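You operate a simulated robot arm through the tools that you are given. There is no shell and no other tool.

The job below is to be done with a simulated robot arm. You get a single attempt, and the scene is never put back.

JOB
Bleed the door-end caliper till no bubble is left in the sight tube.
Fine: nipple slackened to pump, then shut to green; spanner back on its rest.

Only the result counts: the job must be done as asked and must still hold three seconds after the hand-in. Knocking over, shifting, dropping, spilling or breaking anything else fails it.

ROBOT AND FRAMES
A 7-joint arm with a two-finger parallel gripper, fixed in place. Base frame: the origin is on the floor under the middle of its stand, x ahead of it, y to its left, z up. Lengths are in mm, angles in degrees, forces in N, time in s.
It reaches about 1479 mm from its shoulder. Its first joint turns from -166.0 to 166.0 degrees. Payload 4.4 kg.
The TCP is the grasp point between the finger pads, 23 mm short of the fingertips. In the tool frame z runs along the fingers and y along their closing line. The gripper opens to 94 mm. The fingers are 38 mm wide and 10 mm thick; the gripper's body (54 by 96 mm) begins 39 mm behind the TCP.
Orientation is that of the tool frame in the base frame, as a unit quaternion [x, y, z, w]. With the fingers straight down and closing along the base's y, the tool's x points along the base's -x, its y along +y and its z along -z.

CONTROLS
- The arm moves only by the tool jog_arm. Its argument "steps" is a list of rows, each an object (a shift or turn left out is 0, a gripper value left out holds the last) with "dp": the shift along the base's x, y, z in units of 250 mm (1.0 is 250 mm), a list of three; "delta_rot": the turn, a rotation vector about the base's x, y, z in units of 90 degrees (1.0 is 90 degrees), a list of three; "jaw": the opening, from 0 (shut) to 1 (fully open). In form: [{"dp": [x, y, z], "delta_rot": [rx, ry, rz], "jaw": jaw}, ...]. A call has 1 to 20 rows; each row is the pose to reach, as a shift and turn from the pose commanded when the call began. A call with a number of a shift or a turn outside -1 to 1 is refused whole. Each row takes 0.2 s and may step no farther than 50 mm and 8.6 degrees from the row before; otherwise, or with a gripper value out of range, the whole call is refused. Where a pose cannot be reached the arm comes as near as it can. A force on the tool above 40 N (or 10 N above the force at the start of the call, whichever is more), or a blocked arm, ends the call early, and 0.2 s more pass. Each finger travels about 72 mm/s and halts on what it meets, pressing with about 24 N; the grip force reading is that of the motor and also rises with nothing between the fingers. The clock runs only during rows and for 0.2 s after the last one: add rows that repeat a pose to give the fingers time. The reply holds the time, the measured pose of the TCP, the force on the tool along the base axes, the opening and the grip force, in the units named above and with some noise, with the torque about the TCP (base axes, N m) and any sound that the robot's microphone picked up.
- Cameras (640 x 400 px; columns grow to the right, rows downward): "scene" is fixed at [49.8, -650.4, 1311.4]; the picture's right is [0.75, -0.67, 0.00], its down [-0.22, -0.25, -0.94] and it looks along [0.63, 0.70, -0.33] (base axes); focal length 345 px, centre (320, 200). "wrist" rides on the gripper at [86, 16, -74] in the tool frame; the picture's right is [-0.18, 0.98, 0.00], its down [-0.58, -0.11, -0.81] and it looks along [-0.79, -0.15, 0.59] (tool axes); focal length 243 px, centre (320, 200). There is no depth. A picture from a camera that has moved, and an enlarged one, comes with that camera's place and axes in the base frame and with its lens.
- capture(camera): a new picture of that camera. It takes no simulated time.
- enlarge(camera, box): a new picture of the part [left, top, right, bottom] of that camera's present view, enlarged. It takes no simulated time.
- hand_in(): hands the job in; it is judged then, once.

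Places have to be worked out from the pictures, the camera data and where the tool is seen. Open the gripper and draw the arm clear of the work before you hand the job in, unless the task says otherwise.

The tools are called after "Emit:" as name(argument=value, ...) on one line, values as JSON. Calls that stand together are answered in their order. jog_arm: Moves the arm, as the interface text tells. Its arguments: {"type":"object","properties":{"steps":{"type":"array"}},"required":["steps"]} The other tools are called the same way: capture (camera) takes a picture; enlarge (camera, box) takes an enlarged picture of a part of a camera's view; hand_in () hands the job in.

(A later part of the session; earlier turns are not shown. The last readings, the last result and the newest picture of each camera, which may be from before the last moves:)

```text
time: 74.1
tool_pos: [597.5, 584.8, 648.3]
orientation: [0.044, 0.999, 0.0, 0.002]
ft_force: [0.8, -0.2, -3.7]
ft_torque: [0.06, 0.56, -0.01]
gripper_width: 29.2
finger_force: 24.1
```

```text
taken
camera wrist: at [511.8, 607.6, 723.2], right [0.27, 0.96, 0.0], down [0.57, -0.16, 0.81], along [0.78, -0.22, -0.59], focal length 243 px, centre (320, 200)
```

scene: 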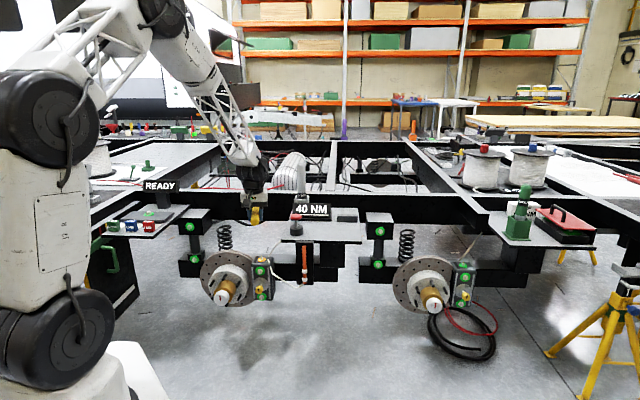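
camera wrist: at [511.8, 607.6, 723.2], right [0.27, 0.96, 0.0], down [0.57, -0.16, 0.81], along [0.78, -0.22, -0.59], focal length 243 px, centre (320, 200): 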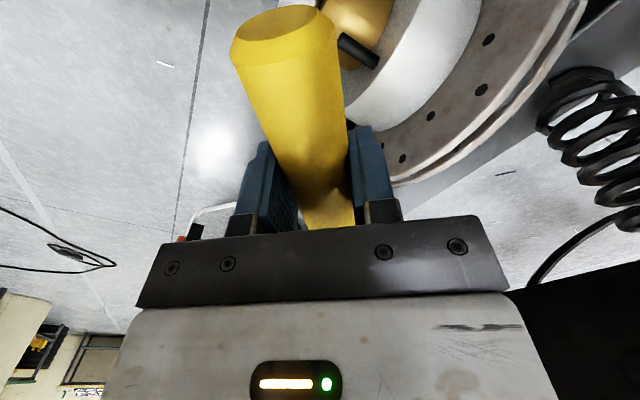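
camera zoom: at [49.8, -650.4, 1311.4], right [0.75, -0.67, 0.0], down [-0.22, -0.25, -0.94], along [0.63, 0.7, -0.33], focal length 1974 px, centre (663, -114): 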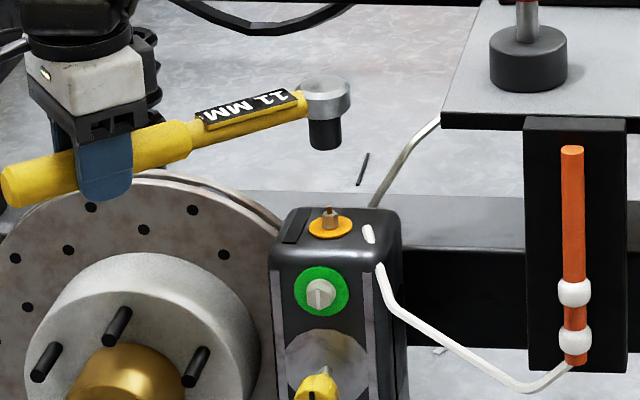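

The socket is above the nipple again. I'll lower to just over the tip and check alignment closely.

Emit:
jog_arm(steps=[{"dp": [0, 0, -0.06], "jaw": 0}, {"dp": [0, 0, -0.12]}, {"dp": [0, 0, -0.178]}, {"dp": [0, 0, -0.178]}])

Emit:
enlarge(camera="scene", box=[258, 248, 276, 266])

Emit:
enlarge(camera="scene", box=[225, 225, 285, 275])

```text
time: 75.1
tool_pos: [597.5, 584.1, 605.4]
orientation: [0.044, 0.999, 0.0, 0.001]
ft_force: [0.5, 0.4, -4.7]
ft_torque: [0.08, 0.56, 0.0]
gripper_width: 29.6
finger_force: 23.8
```

```text
16.00 times, centred on (267, 257) of scene
camera zoom: at [49.8, -650.4, 1311.4], right [0.75, -0.67, 0.0], down [-0.22, -0.25, -0.94], along [0.63, 0.7, -0.33], focal length 5527 px, centre (1168, -712)
```

zoom: 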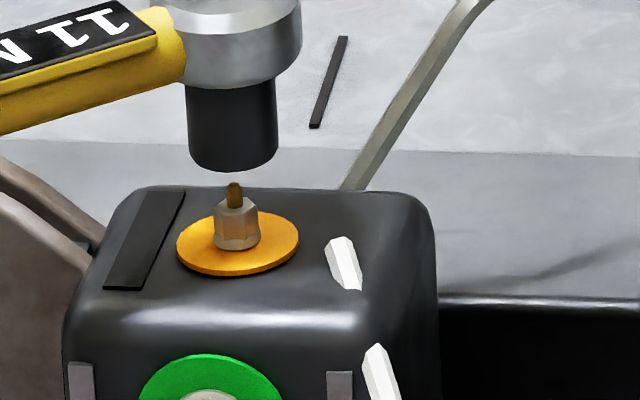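

```text
8.00 times, centred on (255, 250) of scene
camera zoom: at [49.8, -650.4, 1311.4], right [0.75, -0.67, 0.0], down [-0.22, -0.25, -0.94], along [0.63, 0.7, -0.33], focal length 2764 px, centre (840, -200)
```

zoom: 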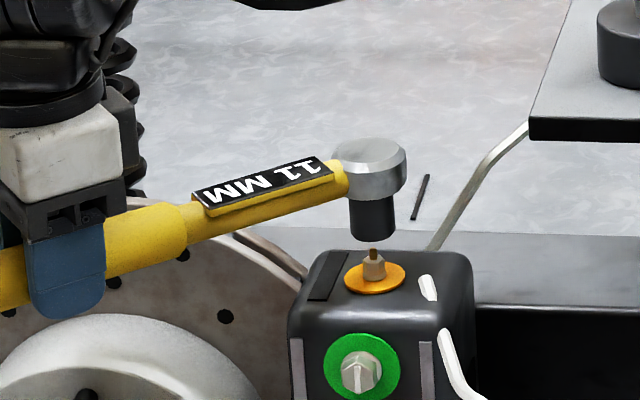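

Lateral alignment is exact and the nipple has risen slightly from unscrewing. Lowering the socket over the hex in small steps.

Emit:
jog_arm(steps=[{"dp": [0, 0, -0.016], "jaw": 0}, {"dp": [0, 0, -0.032]}, {"dp": [0, 0, -0.048]}, {"dp": [0, 0, -0.064]}, {"dp": [0, 0, -0.08]}, {"dp": [0, 0, -0.092]}, {"dp": [0, 0, -0.104]}, {"dp": [0, 0, -0.112]}, {"dp": [0, 0, -0.112]}])

Emit:
enlarge(camera="scene", box=[258, 248, 276, 266])

```text
time: 77.1
tool_pos: [596.4, 584.7, 576.9]
orientation: [0.043, 0.999, 0.0, 0.0]
ft_force: [0.8, -0.3, -4.5]
ft_torque: [0.09, 0.55, -0.03]
gripper_width: 29.5
finger_force: 24.2
```

```text
16.00 times, centred on (267, 257) of scene
camera zoom: at [49.8, -650.4, 1311.4], right [0.75, -0.67, 0.0], down [-0.22, -0.25, -0.94], along [0.63, 0.7, -0.33], focal length 5527 px, centre (1168, -712)
```

zoom: 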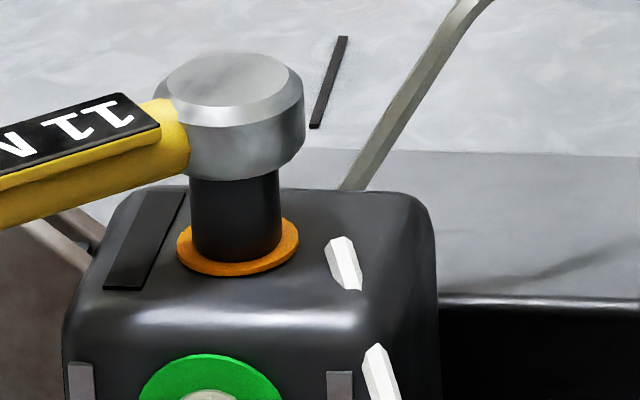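

Almost seated. I'll go 1 mm lower and swing anticlockwise 30° about the nipple axis, then check.

Emit:
jog_arm(steps=[{"dp": [0, 0, -0.0045], "jaw": 0}, {"dp": [-0.0021, -0.0321, -0.0045], "delta_rot": [0, 0, 0.0278]}, {"dp": [-0.0028, -0.0642, -0.0045], "delta_rot": [0, 0, 0.0556]}, {"dp": [-0.0021, -0.0962, -0.0045], "delta_rot": [0, 0, 0.0833]}, {"dp": [0, -0.1283, -0.0045], "delta_rot": [0, 0, 0.1111]}, {"dp": [0.0035, -0.1602, -0.0045], "delta_rot": [0, 0, 0.1389]}, {"dp": [0.0084, -0.1919, -0.0045], "delta_rot": [0, 0, 0.1667]}, {"dp": [0.0146, -0.2234, -0.0045], "delta_rot": [0, 0, 0.1944]}, {"dp": [0.0223, -0.2546, -0.0045], "delta_rot": [0, 0, 0.2222]}, {"dp": [0.0313, -0.2855, -0.0045], "delta_rot": [0, 0, 0.25]}, {"dp": [0.0416, -0.3159, -0.0045], "delta_rot": [0, 0, 0.2778]}, {"dp": [0.0532, -0.3458, -0.0045], "delta_rot": [0, 0, 0.3056]}, {"dp": [0.0662, -0.3752, -0.0045], "delta_rot": [0, 0, 0.3333]}, {"dp": [0.0662, -0.3752, -0.0045], "delta_rot": [0, 0, 0.3333]}])

Emit:
enlarge(camera="scene", box=[258, 248, 276, 266])

Emit:
enlarge(camera="scene", box=[285, 235, 325, 295])

```text
time: 80.1
tool_pos: [613.0, 489.7, 576.1]
orientation: [-0.216, 0.976, 0.0, 0.001]
ft_force: [-0.2, 1.2, -4.7]
ft_torque: [-0.26, 0.48, -0.02]
gripper_width: 29.5
finger_force: 24.0
```

```text
16.00 times, centred on (267, 257) of scene
camera zoom: at [49.8, -650.4, 1311.4], right [0.75, -0.67, 0.0], down [-0.22, -0.25, -0.94], along [0.63, 0.7, -0.33], focal length 5527 px, centre (1168, -712)
```

zoom: 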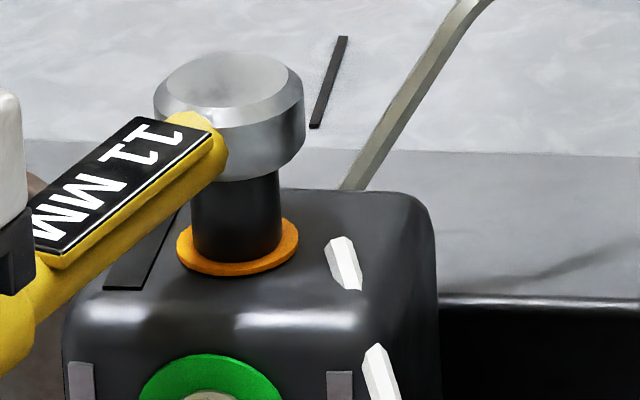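

```text
6.67 times, centred on (305, 265) of scene
camera zoom: at [49.8, -650.4, 1311.4], right [0.75, -0.67, 0.0], down [-0.22, -0.25, -0.94], along [0.63, 0.7, -0.33], focal length 2303 px, centre (420, -233)
```

zoom: 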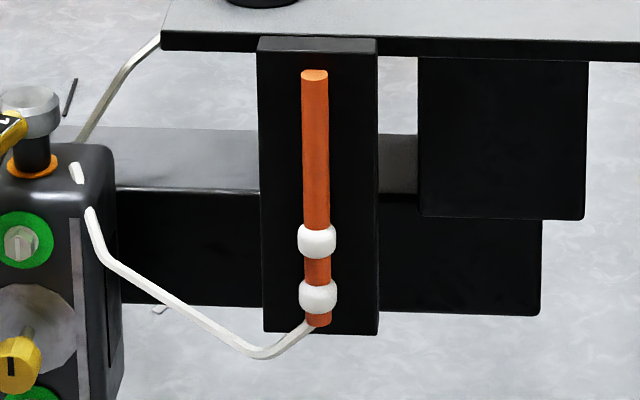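

There is almost no resistance now, which is either a loose thread or no engagement. I'll finish the swing to 45°, then raise the spanner a little and look at the nipple height and hex.

Emit:
jog_arm(steps=[{"dp": [0.0142, -0.0288, 0], "delta_rot": [0, 0, 0.0278], "jaw": 0}, {"dp": [0.0297, -0.057, 0], "delta_rot": [0, 0, 0.0556]}, {"dp": [0.0463, -0.0844, 0], "delta_rot": [0, 0, 0.0833]}, {"dp": [0.0641, -0.1111, 0], "delta_rot": [0, 0, 0.1111]}, {"dp": [0.0831, -0.137, 0], "delta_rot": [0, 0, 0.1389]}, {"dp": [0.1033, -0.1621, 0], "delta_rot": [0, 0, 0.1667]}, {"dp": [0.1244, -0.1862, 0], "delta_rot": [0, 0, 0.1944]}, {"dp": [0.1466, -0.2094, 0], "delta_rot": [0, 0, 0.2222]}, {"dp": [0.1466, -0.2094, 0], "delta_rot": [0, 0, 0.2222]}])

Emit:
jog_arm(steps=[{"dp": [0, 0, 0.02], "jaw": 0}, {"dp": [0, 0, 0.05]}, {"dp": [0, 0, 0.09]}, {"dp": [0, 0, 0.14]}, {"dp": [0, 0, 0.2]}, {"dp": [0, 0, 0.3]}, {"dp": [0, 0, 0.4]}, {"dp": [0, 0, 0.5]}, {"dp": [0, 0, 0.5]}])

Emit:
enlarge(camera="scene", box=[258, 248, 276, 266])

Emit:
enlarge(camera="scene", box=[245, 235, 325, 300])

```text
time: 82.1
tool_pos: [649.9, 438.0, 575.0]
orientation: [-0.384, 0.923, 0.001, 0.002]
ft_force: [-0.8, 1.4, 0.6]
ft_torque: [0.3, -0.27, 0.31]
gripper_width: 29.5
finger_force: 23.6
```

```text
time: 84.1
tool_pos: [649.6, 437.9, 701.6]
orientation: [-0.383, 0.924, 0.001, 0.001]
ft_force: [-0.3, 0.1, -4.5]
ft_torque: [-0.35, 0.37, 0.01]
gripper_width: 29.3
finger_force: 24.2
```

```text
16.00 times, centred on (267, 257) of scene
camera zoom: at [49.8, -650.4, 1311.4], right [0.75, -0.67, 0.0], down [-0.22, -0.25, -0.94], along [0.63, 0.7, -0.33], focal length 5527 px, centre (1168, -712)
```

zoom: 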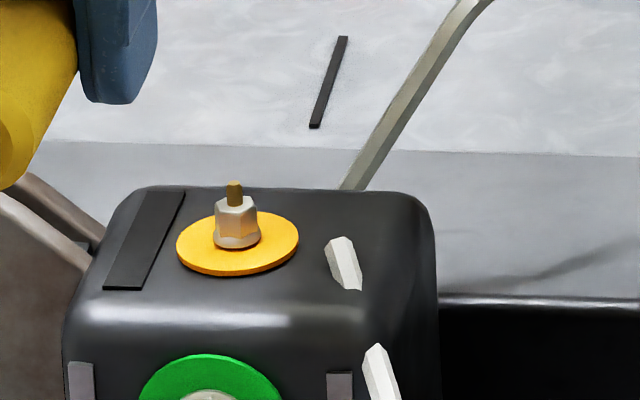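

```text
6.15 times, centred on (285, 268) of scene
camera zoom: at [49.8, -650.4, 1311.4], right [0.75, -0.67, 0.0], down [-0.22, -0.25, -0.94], along [0.63, 0.7, -0.33], focal length 2126 px, centre (535, -215)
```

zoom: 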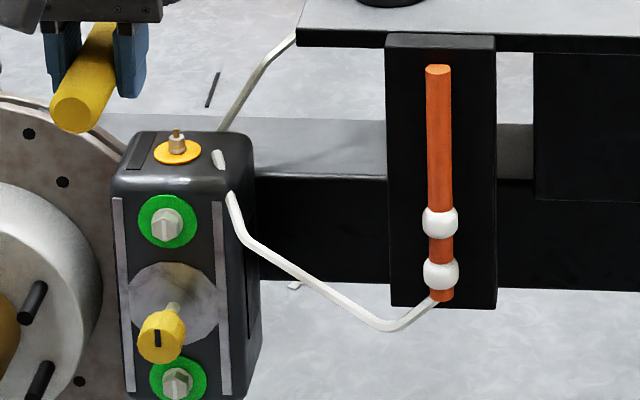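

The nipple seems to have turned and risen, and contact force built up near the end of the swing. I'll zoom tightly on the hex to measure orientation and height.

Emit:
enlarge(camera="scene", box=[261, 252, 269, 260])

Emit:
capture(camera="wrist")

```text
16.00 times, centred on (265, 256) of scene
camera zoom: at [49.8, -650.4, 1311.4], right [0.75, -0.67, 0.0], down [-0.22, -0.25, -0.94], along [0.63, 0.7, -0.33], focal length 5527 px, centre (1200, -696)
```

zoom: 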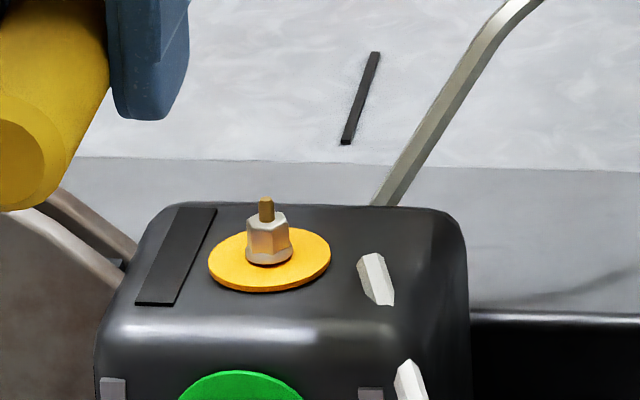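

```text
taken
camera wrist: at [576.5, 387.1, 775.3], right [-0.57, 0.82, 0.0], down [0.49, 0.33, 0.81], along [0.67, 0.46, -0.59], focal length 243 px, centre (320, 200)
```

wrist: 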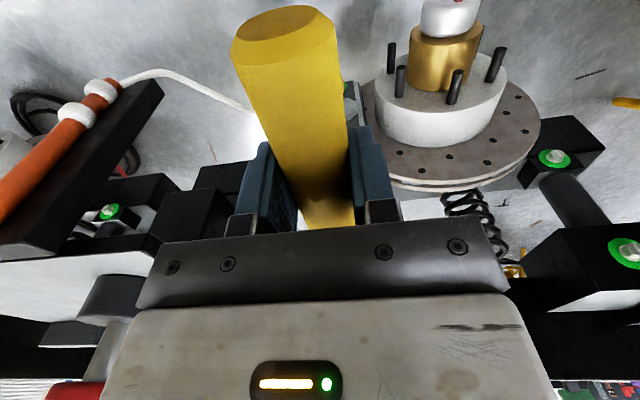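

The tip rise is proportional across both swings, so the nipple is turning and now stands at about 90° of slack. I'll add one more stroke (re-engaging at azimuth 15°) to be comfortably past a quarter turn.

Emit:
jog_arm(steps=[{"dp": [-0.0318, 0.055, 0], "delta_rot": [0, 0, -0.0556], "jaw": 0}, {"dp": [-0.0635, 0.11, 0], "delta_rot": [0, 0, -0.1111]}, {"dp": [-0.0953, 0.165, 0], "delta_rot": [0, 0, -0.1667]}, {"dp": [-0.127, 0.22, 0], "delta_rot": [0, 0, -0.2222]}, {"dp": [-0.1588, 0.275, 0], "delta_rot": [0, 0, -0.2778]}, {"dp": [-0.1905, 0.33, 0], "delta_rot": [0, 0, -0.3333]}, {"dp": [-0.1905, 0.33, -0.1], "delta_rot": [0, 0, -0.3333]}, {"dp": [-0.1905, 0.33, -0.2], "delta_rot": [0, 0, -0.3333]}, {"dp": [-0.1905, 0.33, -0.3], "delta_rot": [0, 0, -0.3333]}, {"dp": [-0.1905, 0.33, -0.375], "delta_rot": [0, 0, -0.3333]}, {"dp": [-0.1905, 0.33, -0.375], "delta_rot": [0, 0, -0.3333]}])

Emit:
enlarge(camera="scene", box=[258, 248, 276, 266])

```text
time: 86.5
tool_pos: [603.3, 520.6, 607.0]
orientation: [-0.13, 0.991, 0.001, 0.002]
ft_force: [0.5, -0.3, -5.6]
ft_torque: [-0.14, 0.54, 0.02]
gripper_width: 29.4
finger_force: 23.7
```

```text
16.00 times, centred on (267, 257) of scene
camera zoom: at [49.8, -650.4, 1311.4], right [0.75, -0.67, 0.0], down [-0.22, -0.25, -0.94], along [0.63, 0.7, -0.33], focal length 5527 px, centre (1168, -712)
```

zoom: 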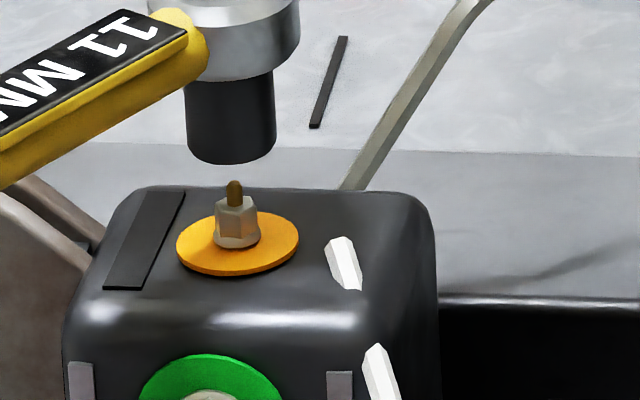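

Aligned within about 1 mm; I'll nudge it over and lower slowly onto the hex.

Emit:
jog_arm(steps=[{"dp": [0.002, -0.002, -0.02], "jaw": 0}, {"dp": [0.002, -0.002, -0.04]}, {"dp": [0.002, -0.002, -0.056]}, {"dp": [0.002, -0.002, -0.072]}, {"dp": [0.002, -0.002, -0.084]}, {"dp": [0.002, -0.002, -0.096]}, {"dp": [0.002, -0.002, -0.106]}, {"dp": [0.002, -0.002, -0.114]}, {"dp": [0.002, -0.002, -0.12]}, {"dp": [0.002, -0.002, -0.12]}])

Emit:
enlarge(camera="scene", box=[258, 248, 276, 266])

```text
time: 88.7
tool_pos: [603.0, 519.5, 577.5]
orientation: [-0.131, 0.991, 0.001, 0.001]
ft_force: [-0.2, 0.0, -5.2]
ft_torque: [-0.14, 0.55, -0.02]
gripper_width: 29.2
finger_force: 23.6
```

```text
16.00 times, centred on (267, 257) of scene
camera zoom: at [49.8, -650.4, 1311.4], right [0.75, -0.67, 0.0], down [-0.22, -0.25, -0.94], along [0.63, 0.7, -0.33], focal length 5527 px, centre (1168, -712)
```

zoom: 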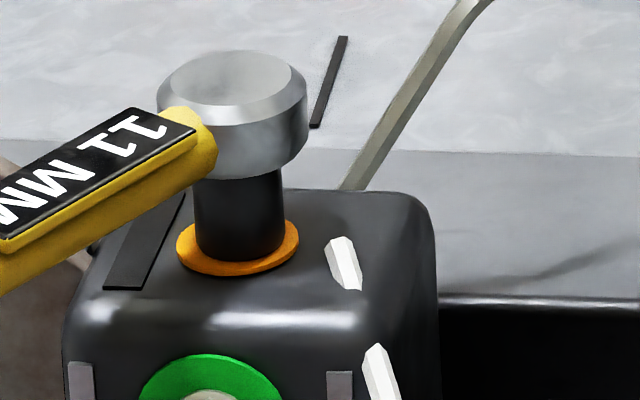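

The socket is over the hex with no load. Swinging anticlockwise another 40°, letting the height rise slightly with the thread.

Emit:
jog_arm(steps=[{"dp": [0, 0, -0.004], "jaw": 0}, {"dp": [0.009, -0.0308, -0.004], "delta_rot": [0, 0, 0.0278]}, {"dp": [0.0193, -0.0612, -0.004], "delta_rot": [0, 0, 0.0556]}, {"dp": [0.0309, -0.0912, -0.004], "delta_rot": [0, 0, 0.0833]}, {"dp": [0.0439, -0.1206, -0.004], "delta_rot": [0, 0, 0.1111]}, {"dp": [0.0581, -0.1493, -0.003], "delta_rot": [0, 0, 0.1389]}, {"dp": [0.0736, -0.1775, -0.003], "delta_rot": [0, 0, 0.1667]}, {"dp": [0.0902, -0.205, -0.003], "delta_rot": [0, 0, 0.1944]}, {"dp": [0.108, -0.2317, -0.002], "delta_rot": [0, 0, 0.2222]}, {"dp": [0.127, -0.2576, -0.002], "delta_rot": [0, 0, 0.25]}, {"dp": [0.1472, -0.2826, -0.002], "delta_rot": [0, 0, 0.2778]}, {"dp": [0.1683, -0.3068, -0.001], "delta_rot": [0, 0, 0.3056]}, {"dp": [0.1905, -0.33, -0.001], "delta_rot": [0, 0, 0.3333]}, {"dp": [0.2137, -0.3522, -0.001], "delta_rot": [0, 0, 0.3611]}, {"dp": [0.2378, -0.3733, 0], "delta_rot": [0, 0, 0.3889]}, {"dp": [0.2628, -0.3935, 0], "delta_rot": [0, 0, 0.4167]}, {"dp": [0.2888, -0.4124, 0], "delta_rot": [0, 0, 0.4444]}, {"dp": [0.2888, -0.4124, 0], "delta_rot": [0, 0, 0.4444]}])

Emit:
jog_arm(steps=[{"dp": [0, 0, 0.02], "jaw": 0}, {"dp": [0, 0, 0.05]}, {"dp": [0, 0, 0.09]}, {"dp": [0, 0, 0.14]}, {"dp": [0, 0, 0.22]}, {"dp": [0, 0, 0.32]}, {"dp": [0, 0, 0.42]}, {"dp": [0, 0, 0.52]}, {"dp": [0, 0, 0.62]}, {"dp": [0, 0, 0.72]}, {"dp": [0, 0, 0.82]}, {"dp": [0, 0, 0.92]}, {"dp": [0, 0, 1.0]}, {"dp": [0, 0, 1.0]}])

Emit:
enlarge(camera="scene", box=[258, 248, 276, 266])

```text
time: 92.5
tool_pos: [674.9, 416.7, 577.2]
orientation: [-0.462, 0.887, 0.0, 0.001]
ft_force: [0.5, -0.4, -5.3]
ft_torque: [-0.43, 0.34, -0.01]
gripper_width: 29.5
finger_force: 23.9
```

```text
time: 95.5
tool_pos: [674.6, 416.9, 826.3]
orientation: [-0.462, 0.887, 0.0, 0.001]
ft_force: [-0.8, -0.3, -4.6]
ft_torque: [-0.47, 0.27, 0.0]
gripper_width: 29.3
finger_force: 24.4
```

```text
16.00 times, centred on (267, 257) of scene
camera zoom: at [49.8, -650.4, 1311.4], right [0.75, -0.67, 0.0], down [-0.22, -0.25, -0.94], along [0.63, 0.7, -0.33], focal length 5527 px, centre (1168, -712)
```

zoom: 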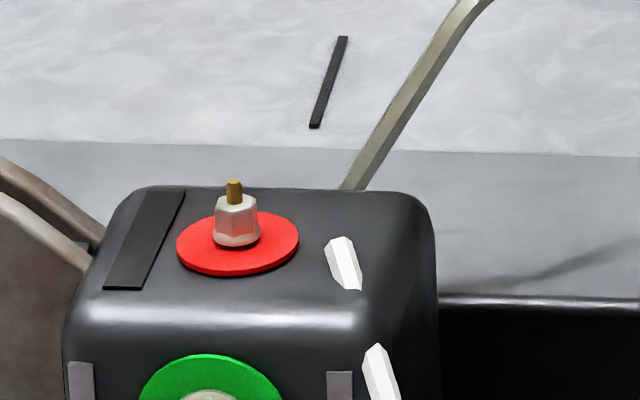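

The ring is now red, so the nipple is properly open. Returning the spanner to its rest over the same route.

Emit:
jog_arm(steps=[{"dp": [0, 0, 0.1], "jaw": 0}, {"dp": [0, 0, 0.2]}, {"dp": [0, 0, 0.284]}, {"dp": [0.0602, -0.081, 0.284], "delta_rot": [0, 0, -0.0159]}, {"dp": [0.1205, -0.1621, 0.284], "delta_rot": [0, 0, -0.0317]}, {"dp": [0.1807, -0.2432, 0.284], "delta_rot": [0, 0, -0.0476]}, {"dp": [0.241, -0.3242, 0.284], "delta_rot": [0, 0, -0.0635]}, {"dp": [0.3012, -0.4053, 0.284], "delta_rot": [0, 0, -0.0794]}, {"dp": [0.3615, -0.4863, 0.284], "delta_rot": [0, 0, -0.0952]}, {"dp": [0.4217, -0.5674, 0.284], "delta_rot": [0, 0, -0.1111]}, {"dp": [0.4217, -0.5674, 0.284], "delta_rot": [0, 0, -0.1111]}])

Emit:
jog_arm(steps=[{"dp": [0.0602, -0.081, 0], "jaw": 0}, {"dp": [0.1205, -0.1621, 0]}, {"dp": [0.1807, -0.2432, 0]}, {"dp": [0.241, -0.3242, 0]}, {"dp": [0.3012, -0.4053, 0]}, {"dp": [0.3615, -0.4863, 0]}, {"dp": [0.4217, -0.5674, 0]}, {"dp": [0.4217, -0.5674, 0]}])

Emit:
jog_arm(steps=[{"dp": [0.07, 0.07, 0], "jaw": 0}, {"dp": [0.145, 0.145, 0]}, {"dp": [0.22, 0.22, 0]}, {"dp": [0.295, 0.295, 0]}, {"dp": [0.37, 0.37, 0]}, {"dp": [0.445, 0.445, 0]}, {"dp": [0.523, 0.523, 0]}, {"dp": [0.523, 0.523, 0]}])

Emit:
enlarge(camera="scene", box=[310, 160, 390, 240])

```text
time: 97.9
tool_pos: [779.6, 273.9, 900.2]
orientation: [-0.383, 0.924, 0.0, 0.001]
ft_force: [0.0, 0.9, -4.9]
ft_torque: [-0.35, 0.44, 0.0]
gripper_width: 29.5
finger_force: 23.6
```

```text
time: 99.7
tool_pos: [884.9, 132.2, 898.1]
orientation: [-0.383, 0.924, 0.001, 0.001]
ft_force: [0.7, 0.0, -3.3]
ft_torque: [-0.4, 0.41, -0.01]
gripper_width: 29.6
finger_force: 23.8
```

```text
time: 101.5
tool_pos: [1017.0, 264.5, 897.1]
orientation: [-0.382, 0.924, 0.001, 0.0]
ft_force: [0.0, -0.6, -5.3]
ft_torque: [-0.42, 0.39, -0.03]
gripper_width: 29.5
finger_force: 24.2
```

```text
5.00 times, centred on (350, 200) of scene
camera zoom: at [49.8, -650.4, 1311.4], right [0.75, -0.67, 0.0], down [-0.22, -0.25, -0.94], along [0.63, 0.7, -0.33], focal length 1727 px, centre (170, 200)
```

zoom: 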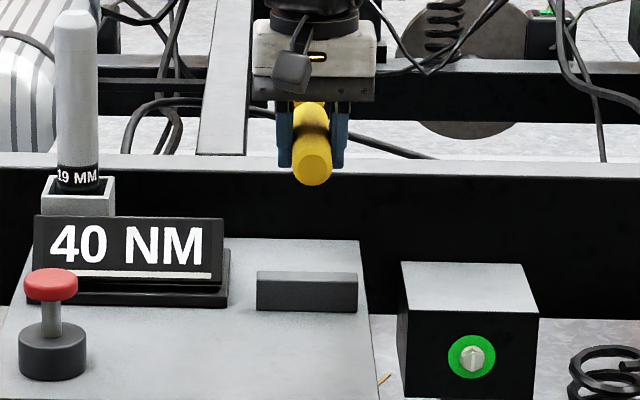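

Same pose as before above the rest. Lowering to just above contact, then the final millimetres.

Emit:
jog_arm(steps=[{"dp": [0, 0, -0.1], "jaw": 0}, {"dp": [0, 0, -0.2]}, {"dp": [0, 0, -0.3]}, {"dp": [0, 0, -0.4]}, {"dp": [0, 0, -0.48]}, {"dp": [0, 0, -0.52]}, {"dp": [0, 0, -0.535]}, {"dp": [0, 0, -0.55]}, {"dp": [0, 0, -0.558]}, {"dp": [0, 0, -0.562]}, {"dp": [0, 0, -0.566]}, {"dp": [0, 0, -0.57]}, {"dp": [0, 0, -0.572]}, {"dp": [0, 0, -0.572]}])

```text
time: 104.5
tool_pos: [1015.9, 263.4, 754.1]
orientation: [-0.383, 0.924, -0.001, 0.002]
ft_force: [-1.0, -1.3, 4.2]
ft_torque: [0.8, -0.75, -0.05]
gripper_width: 29.3
finger_force: 23.9
```

Contact at the head is the same as last time. Releasing.

Emit:
jog_arm(steps=[{"dp": [0, 0, 0.002], "jaw": 0}, {"dp": [0, 0, 0.002], "jaw": 0.4}, {"dp": [0, 0, 0.002], "jaw": 0.6}, {"dp": [0, 0, 0.002], "jaw": 0.9}, {"dp": [0, 0, 0.002], "jaw": 1}, {"dp": [0, 0, 0.002], "jaw": 1}, {"dp": [0, 0, 0.12]}, {"dp": [0, 0, 0.28]}, {"dp": [0, 0, 0.44]}, {"dp": [0, 0, 0.6]}, {"dp": [-0.12, 0.0747, 0.6], "jaw": 0}, {"dp": [-0.24, 0.1493, 0.6]}, {"dp": [-0.36, 0.224, 0.6]}, {"dp": [-0.48, 0.2987, 0.6]}, {"dp": [-0.6, 0.3733, 0.6]}, {"dp": [-0.719, 0.448, 0.6]}, {"dp": [-0.719, 0.448, 0.48]}, {"dp": [-0.719, 0.448, 0.36]}, {"dp": [-0.719, 0.448, 0.3]}, {"dp": [-0.719, 0.448, 0.3]}])

Emit:
capture(camera="scene")

Emit:
enlarge(camera="scene", box=[320, 185, 380, 240])

Emit:
enlarge(camera="scene", box=[270, 180, 330, 240])

```text
time: 108.7
tool_pos: [836.6, 375.6, 830.8]
orientation: [-0.382, 0.924, 0.001, 0.0]
ft_force: [-0.3, -0.5, -0.2]
ft_torque: [0.02, 0.02, -0.01]
gripper_width: 0.0
finger_force: 24.2
```

```text
taken
```

scene: 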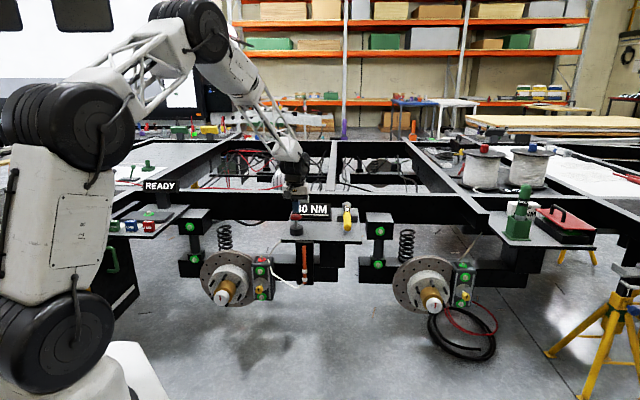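

```text
7.27 times, centred on (350, 212) of scene
camera zoom: at [49.8, -650.4, 1311.4], right [0.75, -0.67, 0.0], down [-0.22, -0.25, -0.94], along [0.63, 0.7, -0.33], focal length 2512 px, centre (102, 109)
```

zoom: 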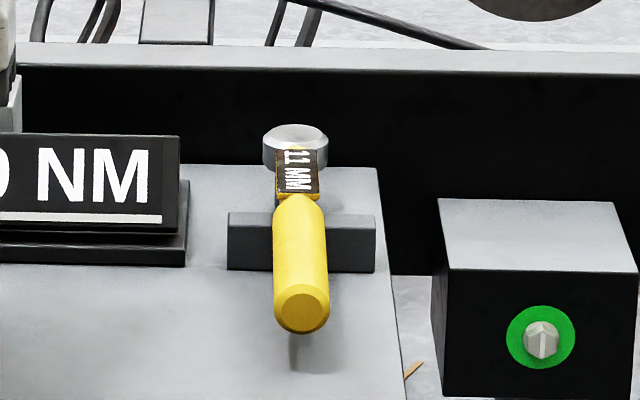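

```text
6.67 times, centred on (300, 210) of scene
camera zoom: at [49.8, -650.4, 1311.4], right [0.75, -0.67, 0.0], down [-0.22, -0.25, -0.94], along [0.63, 0.7, -0.33], focal length 2303 px, centre (453, 133)
```

zoom: 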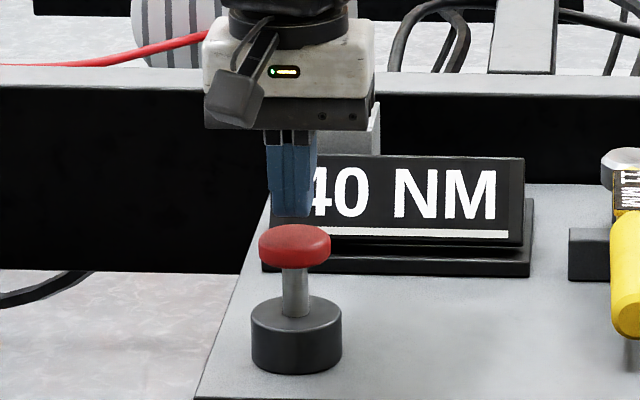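

The spanner is resting fine and the fingers are above the plunger. One full stroke, then I'll check the tube.

Emit:
jog_arm(steps=[{"dp": [0, 0, -0.05], "jaw": 0}, {"dp": [0, 0, -0.09]}, {"dp": [0, 0, -0.12]}, {"dp": [0, 0, -0.143]}, {"dp": [0, 0, -0.143]}, {"dp": [0, 0, -0.09]}, {"dp": [0, 0, -0.03]}, {"dp": [0, 0, 0]}, {"dp": [0, 0, 0]}])

Emit:
enlarge(camera="scene", box=[285, 235, 325, 295])

```text
time: 110.7
tool_pos: [836.5, 375.9, 830.7]
orientation: [-0.383, 0.924, 0.001, 0.002]
ft_force: [0.2, -0.7, -0.5]
ft_torque: [0.0, 0.02, -0.04]
gripper_width: 0.1
finger_force: 24.3
heard: click
```

```text
6.67 times, centred on (305, 265) of scene
camera zoom: at [49.8, -650.4, 1311.4], right [0.75, -0.67, 0.0], down [-0.22, -0.25, -0.94], along [0.63, 0.7, -0.33], focal length 2303 px, centre (420, -233)
```

zoom: 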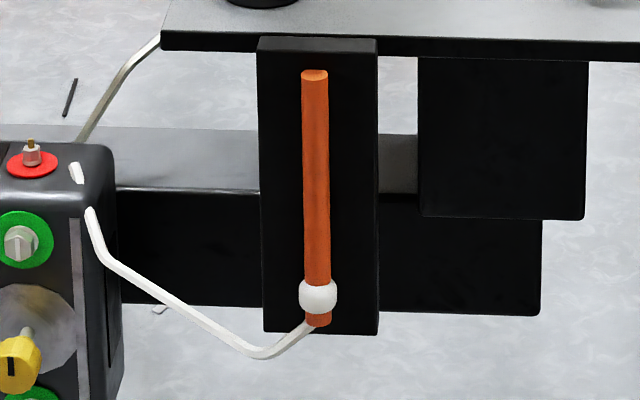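

One bubble is gone after that stroke. One more stroke, then check.

Emit:
jog_arm(steps=[{"dp": [0, 0, -0.05], "jaw": 0}, {"dp": [0, 0, -0.09]}, {"dp": [0, 0, -0.12]}, {"dp": [0, 0, -0.143]}, {"dp": [0, 0, -0.143]}, {"dp": [0, 0, -0.09]}, {"dp": [0, 0, -0.03]}, {"dp": [0, 0, 0]}, {"dp": [0, 0, 0]}])

Emit:
enlarge(camera="scene", box=[285, 235, 325, 295])

```text
time: 112.7
tool_pos: [836.4, 375.9, 830.2]
orientation: [-0.383, 0.924, 0.001, 0.0]
ft_force: [-0.3, 0.1, 0.2]
ft_torque: [0.01, 0.0, 0.03]
gripper_width: 0.0
finger_force: 24.2
heard: click
```

```text
6.67 times, centred on (305, 265) of scene
camera zoom: at [49.8, -650.4, 1311.4], right [0.75, -0.67, 0.0], down [-0.22, -0.25, -0.94], along [0.63, 0.7, -0.33], focal length 2303 px, centre (420, -233)
```

zoom: 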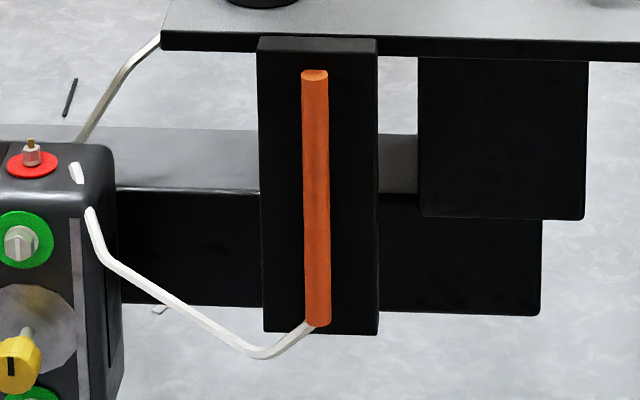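

No bubbles remain in the tube. Now to shut the nipple: fetch the spanner again over the same path.

Emit:
jog_arm(steps=[{"dp": [0, 0, 0.15], "jaw": 0}, {"dp": [0, 0, 0.3]}, {"dp": [0.12, -0.0747, 0.3]}, {"dp": [0.24, -0.1493, 0.3], "jaw": 1}, {"dp": [0.36, -0.224, 0.3]}, {"dp": [0.48, -0.2987, 0.3]}, {"dp": [0.6, -0.3733, 0.3]}, {"dp": [0.719, -0.448, 0.3]}, {"dp": [0.719, -0.448, 0.3]}, {"dp": [0.719, -0.448, 0.15]}, {"dp": [0.719, -0.448, 0]}, {"dp": [0.719, -0.448, -0.12]}, {"dp": [0.719, -0.448, -0.22]}, {"dp": [0.719, -0.448, -0.302]}, {"dp": [0.719, -0.448, -0.302]}])

Emit:
enlarge(camera="scene", box=[320, 185, 380, 240])

Emit:
enlarge(camera="scene", box=[270, 180, 330, 300])

```text
time: 115.9
tool_pos: [1016.5, 265.0, 754.0]
orientation: [-0.383, 0.924, 0.001, 0.001]
ft_force: [-0.1, -0.8, -0.8]
ft_torque: [-0.01, 0.02, -0.03]
gripper_width: 94.1
finger_force: 0.1
```

```text
7.27 times, centred on (350, 212) of scene
camera zoom: at [49.8, -650.4, 1311.4], right [0.75, -0.67, 0.0], down [-0.22, -0.25, -0.94], along [0.63, 0.7, -0.33], focal length 2512 px, centre (102, 109)
```

zoom: 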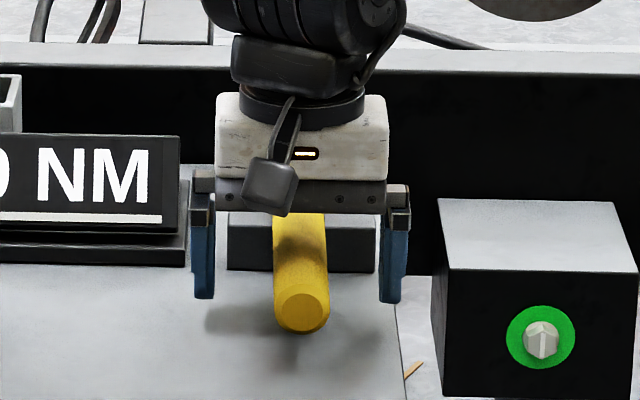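

```text
3.33 times, centred on (300, 240) of scene
camera zoom: at [49.8, -650.4, 1311.4], right [0.75, -0.67, 0.0], down [-0.22, -0.25, -0.94], along [0.63, 0.7, -0.33], focal length 1152 px, centre (387, 67)
```

zoom: 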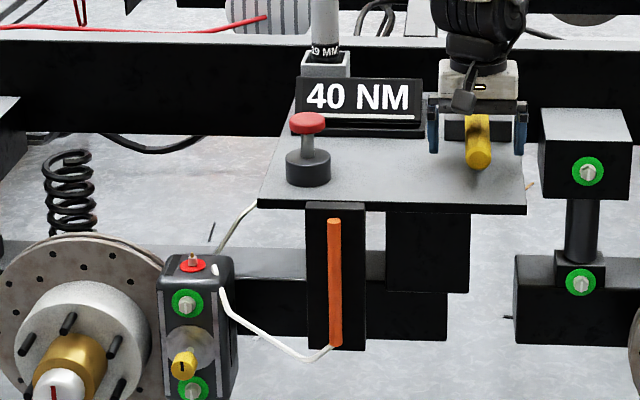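

Centred again. Grip, lift, and retrace the route toward the caliper.

Emit:
jog_arm(steps=[{"dp": [0, 0, 0], "jaw": 0.45}, {"dp": [0, 0, 0], "jaw": 0.35}, {"dp": [0, 0, 0], "jaw": 0.2}, {"dp": [0, 0, 0], "jaw": 0}, {"dp": [0, 0, 0], "jaw": 0}, {"dp": [0, 0, 0.02], "jaw": 0}, {"dp": [0, 0, 0.06]}, {"dp": [0, 0, 0.12]}, {"dp": [0, 0, 0.2]}, {"dp": [0, 0, 0.32]}, {"dp": [0, 0, 0.44]}, {"dp": [0, 0, 0.576]}, {"dp": [0, 0, 0.576]}])

Emit:
jog_arm(steps=[{"dp": [-0.07, -0.07, 0], "jaw": 0}, {"dp": [-0.145, -0.145, 0]}, {"dp": [-0.22, -0.22, 0]}, {"dp": [-0.295, -0.295, 0]}, {"dp": [-0.37, -0.37, 0]}, {"dp": [-0.445, -0.445, 0]}, {"dp": [-0.523, -0.523, 0]}, {"dp": [-0.523, -0.523, 0]}])

Emit:
jog_arm(steps=[{"dp": [-0.0602, 0.081, 0], "jaw": 0}, {"dp": [-0.1205, 0.1621, 0]}, {"dp": [-0.1807, 0.2432, 0]}, {"dp": [-0.241, 0.3242, 0]}, {"dp": [-0.3012, 0.4053, 0]}, {"dp": [-0.3615, 0.4863, 0]}, {"dp": [-0.4228, 0.5685, 0]}, {"dp": [-0.4228, 0.5685, 0]}])

Emit:
jog_arm(steps=[{"dp": [-0.0602, 0.081, 0], "delta_rot": [0, 0, 0.0159], "jaw": 0}, {"dp": [-0.1205, 0.1621, 0], "delta_rot": [0, 0, 0.0317]}, {"dp": [-0.1807, 0.2432, 0], "delta_rot": [0, 0, 0.0476]}, {"dp": [-0.241, 0.3242, 0], "delta_rot": [0, 0, 0.0635]}, {"dp": [-0.3012, 0.4053, 0], "delta_rot": [0, 0, 0.0794]}, {"dp": [-0.3615, 0.4863, 0], "delta_rot": [0, 0, 0.0952]}, {"dp": [-0.4228, 0.5685, 0], "delta_rot": [0, 0, 0.1111]}, {"dp": [-0.4228, 0.5685, 0], "delta_rot": [0, 0, 0.1111]}])

```text
time: 118.7
tool_pos: [1014.6, 264.1, 898.2]
orientation: [-0.383, 0.924, 0.0, 0.001]
ft_force: [-0.1, -0.1, -5.3]
ft_torque: [-0.35, 0.4, -0.05]
gripper_width: 29.7
finger_force: 24.1
```

```text
time: 120.5
tool_pos: [885.1, 133.8, 898.4]
orientation: [-0.382, 0.924, 0.001, 0.002]
ft_force: [-0.1, -0.9, -5.6]
ft_torque: [-0.41, 0.38, -0.03]
gripper_width: 29.6
finger_force: 23.7
```

```text
time: 122.3
tool_pos: [780.0, 274.2, 899.2]
orientation: [-0.382, 0.924, 0.001, 0.0]
ft_force: [1.0, 0.5, -5.1]
ft_torque: [-0.41, 0.37, 0.01]
gripper_width: 29.3
finger_force: 24.1
```

```text
time: 124.1
tool_pos: [673.7, 417.5, 898.9]
orientation: [-0.461, 0.887, 0.001, 0.001]
ft_force: [0.1, -0.3, -4.2]
ft_torque: [-0.45, 0.33, 0.01]
gripper_width: 29.5
finger_force: 23.5
```

Holding the spanner over the nipple at azimuth 55°. Descending to just above the nipple tip.

Emit:
jog_arm(steps=[{"dp": [0, 0, -0.1], "jaw": 0}, {"dp": [0, 0, -0.2]}, {"dp": [0, 0, -0.3]}, {"dp": [0, 0, -0.4]}, {"dp": [0, 0, -0.5]}, {"dp": [0, 0, -0.6]}, {"dp": [0, 0, -0.7]}, {"dp": [0, 0, -0.8]}, {"dp": [0, 0, -0.9]}, {"dp": [0, 0, -1.0]}, {"dp": [0, 0, -1.0]}])

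Emit:
enlarge(camera="scene", box=[245, 230, 295, 270])

```text
time: 126.5
tool_pos: [675.1, 417.4, 647.9]
orientation: [-0.462, 0.887, 0.001, 0.0]
ft_force: [-0.4, 0.8, -4.7]
ft_torque: [-0.47, 0.32, 0.02]
gripper_width: 29.5
finger_force: 24.2
```

```text
10.00 times, centred on (270, 250) of scene
camera zoom: at [49.8, -650.4, 1311.4], right [0.75, -0.67, 0.0], down [-0.22, -0.25, -0.94], along [0.63, 0.7, -0.33], focal length 3454 px, centre (820, -300)
```

zoom: 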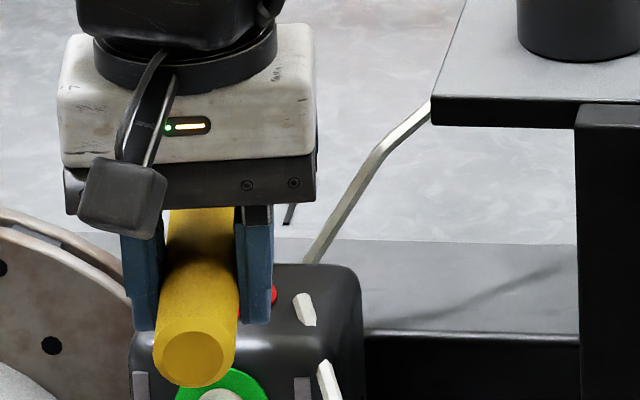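

The head is hidden behind the gripper at this angle, so I'll lower carefully and rely on the force readings for any misalignment.

Emit:
jog_arm(steps=[{"dp": [0, 0, -0.08], "jaw": 0}, {"dp": [0, 0, -0.15]}, {"dp": [0, 0, -0.178]}, {"dp": [0, 0, -0.194]}, {"dp": [0, 0, -0.21]}, {"dp": [0, 0, -0.226]}, {"dp": [0, 0, -0.242]}, {"dp": [0, 0, -0.242]}])

Emit:
jog_arm(steps=[{"dp": [0, 0, -0.01], "jaw": 0}, {"dp": [0, 0, -0.02]}, {"dp": [0, 0, -0.03]}, {"dp": [0, 0, -0.038]}, {"dp": [0, 0, -0.044]}, {"dp": [0, 0, -0.044]}])

Emit:
enlarge(camera="scene", box=[245, 235, 295, 275])

```text
time: 128.3
tool_pos: [674.2, 417.4, 588.9]
orientation: [-0.462, 0.887, 0.0, 0.001]
ft_force: [-0.8, -0.5, -4.4]
ft_torque: [-0.46, 0.31, 0.0]
gripper_width: 29.5
finger_force: 24.2
```

```text
time: 129.7
tool_pos: [673.2, 417.2, 577.1]
orientation: [-0.462, 0.887, 0.0, 0.001]
ft_force: [0.5, -0.2, -4.7]
ft_torque: [-0.44, 0.3, 0.01]
gripper_width: 29.4
finger_force: 24.0
```

```text
10.00 times, centred on (270, 255) of scene
camera zoom: at [49.8, -650.4, 1311.4], right [0.75, -0.67, 0.0], down [-0.22, -0.25, -0.94], along [0.63, 0.7, -0.33], focal length 3454 px, centre (820, -350)
```

zoom: 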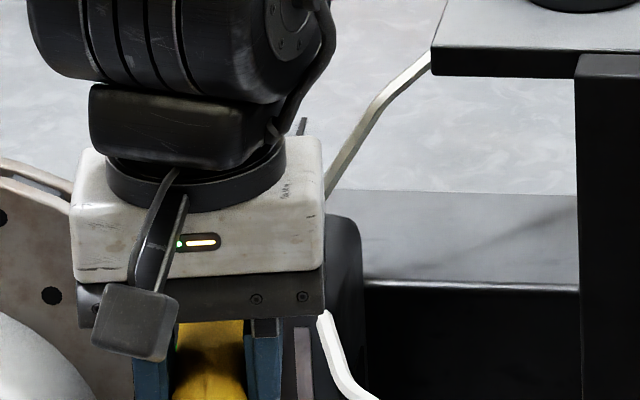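

No contact, so the socket went over the hex. Now swinging clockwise 40° to tighten, then I'll check ring colour and torque.

Emit:
jog_arm(steps=[{"dp": [0, 0, -0.003], "jaw": 0}, {"dp": [-0.0259, 0.019, -0.003], "delta_rot": [0, 0, -0.0278]}, {"dp": [-0.051, 0.0392, -0.003], "delta_rot": [0, 0, -0.0556]}, {"dp": [-0.0751, 0.0603, -0.003], "delta_rot": [0, 0, -0.0833]}, {"dp": [-0.0983, 0.0825, -0.003], "delta_rot": [0, 0, -0.1111]}, {"dp": [-0.1205, 0.1057, -0.003], "delta_rot": [0, 0, -0.1389]}, {"dp": [-0.1416, 0.1298, -0.003], "delta_rot": [0, 0, -0.1667]}, {"dp": [-0.1618, 0.1548, -0.003], "delta_rot": [0, 0, -0.1944]}, {"dp": [-0.1808, 0.1808, -0.003], "delta_rot": [0, 0, -0.2222]}, {"dp": [-0.1986, 0.2075, -0.003], "delta_rot": [0, 0, -0.25]}, {"dp": [-0.2152, 0.2349, -0.003], "delta_rot": [0, 0, -0.2778]}, {"dp": [-0.2307, 0.2631, -0.003], "delta_rot": [0, 0, -0.3056]}, {"dp": [-0.2449, 0.2919, -0.003], "delta_rot": [0, 0, -0.3333]}, {"dp": [-0.2578, 0.3212, -0.003], "delta_rot": [0, 0, -0.3611]}, {"dp": [-0.2694, 0.3512, -0.003], "delta_rot": [0, 0, -0.3889]}, {"dp": [-0.2798, 0.3816, -0.003], "delta_rot": [0, 0, -0.4167]}, {"dp": [-0.2888, 0.4124, -0.003], "delta_rot": [0, 0, -0.4444]}, {"dp": [-0.2888, 0.4124, -0.003], "delta_rot": [0, 0, -0.4444]}])

Emit:
enlarge(camera="scene", box=[258, 248, 276, 266])

```text
time: 133.5
tool_pos: [602.3, 519.9, 575.8]
orientation: [-0.13, 0.992, 0.0, 0.001]
ft_force: [-0.6, -0.5, -1.9]
ft_torque: [-0.02, -0.07, 0.09]
gripper_width: 29.4
finger_force: 24.1
```

```text
16.00 times, centred on (267, 257) of scene
camera zoom: at [49.8, -650.4, 1311.4], right [0.75, -0.67, 0.0], down [-0.22, -0.25, -0.94], along [0.63, 0.7, -0.33], focal length 5527 px, centre (1168, -712)
```

zoom: 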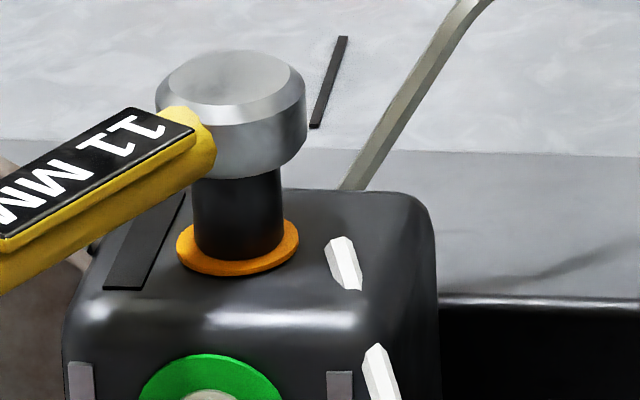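

The ring went from red back to amber: the nipple is closing. Continuing clockwise another 20°.

Emit:
jog_arm(steps=[{"dp": [-0.0076, 0.0312, 0.002], "delta_rot": [0, 0, -0.0278], "jaw": 0}, {"dp": [-0.0139, 0.0627, 0.002], "delta_rot": [0, 0, -0.0556]}, {"dp": [-0.0188, 0.0944, 0.002], "delta_rot": [0, 0, -0.0833]}, {"dp": [-0.0223, 0.1263, 0.002], "delta_rot": [0, 0, -0.1111]}, {"dp": [-0.0244, 0.1584, 0.002], "delta_rot": [0, 0, -0.1389]}, {"dp": [-0.0251, 0.1905, 0.002], "delta_rot": [0, 0, -0.1667]}, {"dp": [-0.0244, 0.2226, 0.002], "delta_rot": [0, 0, -0.1944]}, {"dp": [-0.0223, 0.2546, 0.002], "delta_rot": [0, 0, -0.2222]}, {"dp": [-0.0223, 0.2546, 0.002], "delta_rot": [0, 0, -0.2222]}])

Emit:
enlarge(camera="scene", box=[258, 248, 276, 266])

```text
time: 135.5
tool_pos: [597.0, 584.7, 576.5]
orientation: [0.043, 0.999, 0.0, 0.002]
ft_force: [-0.1, 0.0, -5.5]
ft_torque: [0.07, 0.54, -0.01]
gripper_width: 29.3
finger_force: 24.4
```

```text
16.00 times, centred on (267, 257) of scene
camera zoom: at [49.8, -650.4, 1311.4], right [0.75, -0.67, 0.0], down [-0.22, -0.25, -0.94], along [0.63, 0.7, -0.33], focal length 5527 px, centre (1168, -712)
```

zoom: 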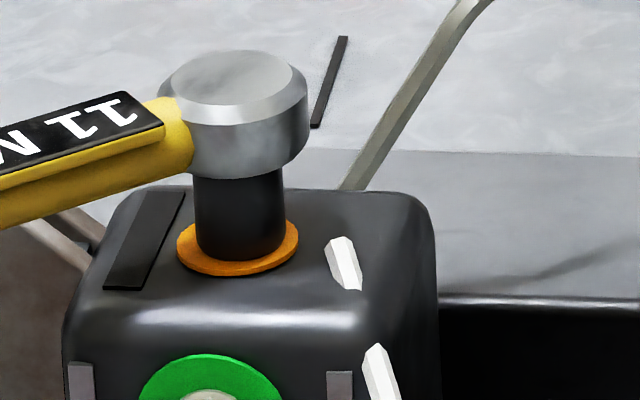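

I'll lift off and look at the nipple before re-engaging for the next clockwise stroke.

Emit:
jog_arm(steps=[{"dp": [0, 0, 0.03], "jaw": 0}, {"dp": [0, 0, 0.08]}, {"dp": [0, 0, 0.16]}, {"dp": [0, 0, 0.26]}, {"dp": [0, 0, 0.26]}])

Emit:
enlarge(camera="scene", box=[258, 246, 276, 264])

```text
time: 136.7
tool_pos: [595.9, 584.9, 641.4]
orientation: [0.044, 0.999, -0.001, 0.001]
ft_force: [0.5, 0.0, -4.4]
ft_torque: [0.0, 0.58, 0.01]
gripper_width: 29.4
finger_force: 23.6
```

```text
16.00 times, centred on (267, 255) of scene
camera zoom: at [49.8, -650.4, 1311.4], right [0.75, -0.67, 0.0], down [-0.22, -0.25, -0.94], along [0.63, 0.7, -0.33], focal length 5527 px, centre (1168, -680)
```

zoom: 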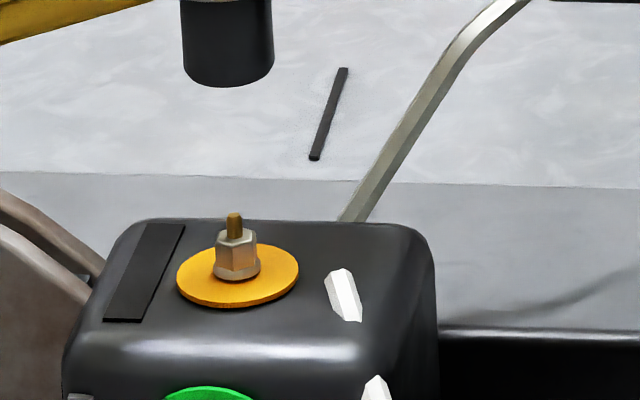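

Amber and aligned. Arcing back to azimuth 55° at this height for the next clockwise stroke.

Emit:
jog_arm(steps=[{"dp": [-0.0028, -0.0642, 0], "delta_rot": [0, 0, 0.0556], "jaw": 0}, {"dp": [0, -0.1283, 0], "delta_rot": [0, 0, 0.1111]}, {"dp": [0.0084, -0.1919, 0], "delta_rot": [0, 0, 0.1667]}, {"dp": [0.0223, -0.2546, 0], "delta_rot": [0, 0, 0.2222]}, {"dp": [0.0416, -0.3159, 0], "delta_rot": [0, 0, 0.2778]}, {"dp": [0.0662, -0.3752, 0], "delta_rot": [0, 0, 0.3333]}, {"dp": [0.0958, -0.4322, 0], "delta_rot": [0, 0, 0.3889]}, {"dp": [0.1303, -0.4863, 0], "delta_rot": [0, 0, 0.4444]}, {"dp": [0.1694, -0.5373, 0], "delta_rot": [0, 0, 0.5]}, {"dp": [0.2128, -0.5846, 0], "delta_rot": [0, 0, 0.5556]}, {"dp": [0.2601, -0.6279, 0], "delta_rot": [0, 0, 0.6111]}, {"dp": [0.311, -0.6671, 0], "delta_rot": [0, 0, 0.6667]}, {"dp": [0.311, -0.6671, 0], "delta_rot": [0, 0, 0.6667]}])

Emit:
jog_arm(steps=[{"dp": [0, 0, -0.08], "jaw": 0}, {"dp": [0, 0, -0.15]}, {"dp": [0, 0, -0.17]}, {"dp": [0, 0, -0.19]}, {"dp": [0, 0, -0.21]}, {"dp": [0, 0, -0.225]}, {"dp": [0, 0, -0.24]}, {"dp": [0, 0, -0.25]}, {"dp": [0, 0, -0.26]}, {"dp": [0, 0, -0.26]}])

```text
time: 139.5
tool_pos: [674.0, 416.4, 642.3]
orientation: [-0.463, 0.886, 0.0, 0.001]
ft_force: [0.4, 0.6, -5.3]
ft_torque: [-0.47, 0.32, -0.01]
gripper_width: 29.2
finger_force: 23.6
```

```text
time: 141.7
tool_pos: [674.8, 418.2, 577.2]
orientation: [-0.462, 0.887, 0.0, 0.002]
ft_force: [-2.1, -2.0, 2.1]
ft_torque: [0.35, -0.28, -0.03]
gripper_width: 29.5
finger_force: 24.3
```

The socket is seated (7 N contact). Easing up half a millimetre and swinging clockwise 40°.

Emit:
jog_arm(steps=[{"dp": [0, 0, 0.003], "jaw": 0}, {"dp": [-0.0259, 0.019, 0.003], "delta_rot": [0, 0, -0.0278]}, {"dp": [-0.051, 0.0392, 0.003], "delta_rot": [0, 0, -0.0556]}, {"dp": [-0.0751, 0.0603, 0.003], "delta_rot": [0, 0, -0.0833]}, {"dp": [-0.0983, 0.0825, 0.003], "delta_rot": [0, 0, -0.1111]}, {"dp": [-0.1205, 0.1057, 0.003], "delta_rot": [0, 0, -0.1389]}, {"dp": [-0.1416, 0.1298, 0.003], "delta_rot": [0, 0, -0.1667]}, {"dp": [-0.1618, 0.1548, 0.003], "delta_rot": [0, 0, -0.1944]}, {"dp": [-0.1808, 0.1808, 0.003], "delta_rot": [0, 0, -0.2222]}, {"dp": [-0.1986, 0.2075, 0.003], "delta_rot": [0, 0, -0.25]}, {"dp": [-0.2152, 0.2349, 0.003], "delta_rot": [0, 0, -0.2778]}, {"dp": [-0.2307, 0.2631, 0.003], "delta_rot": [0, 0, -0.3056]}, {"dp": [-0.2449, 0.2919, 0.003], "delta_rot": [0, 0, -0.3333]}, {"dp": [-0.2578, 0.3212, 0.003], "delta_rot": [0, 0, -0.3611]}, {"dp": [-0.2694, 0.3512, 0.003], "delta_rot": [0, 0, -0.3889]}, {"dp": [-0.2798, 0.3816, 0.003], "delta_rot": [0, 0, -0.4167]}, {"dp": [-0.2888, 0.4124, 0.003], "delta_rot": [0, 0, -0.4444]}, {"dp": [-0.2888, 0.4124, 0.003], "delta_rot": [0, 0, -0.4444]}])

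Emit:
enlarge(camera="scene", box=[258, 248, 276, 266])

```text
time: 145.5
tool_pos: [602.5, 522.2, 577.3]
orientation: [-0.131, 0.991, 0.001, 0.001]
ft_force: [0.2, -0.7, -4.9]
ft_torque: [-0.17, 0.54, 0.16]
gripper_width: 29.6
finger_force: 24.2
```

```text
16.00 times, centred on (267, 257) of scene
camera zoom: at [49.8, -650.4, 1311.4], right [0.75, -0.67, 0.0], down [-0.22, -0.25, -0.94], along [0.63, 0.7, -0.33], focal length 5527 px, centre (1168, -712)
```

zoom: 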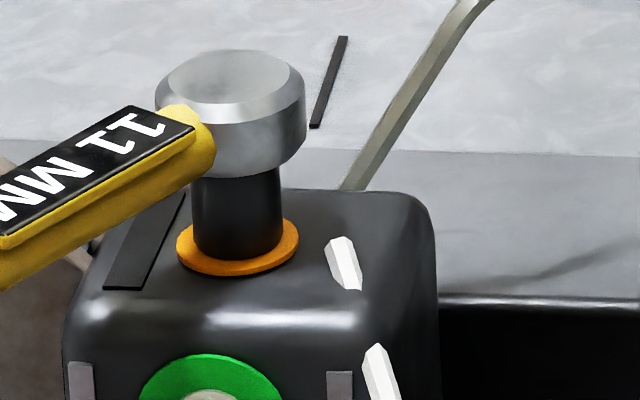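

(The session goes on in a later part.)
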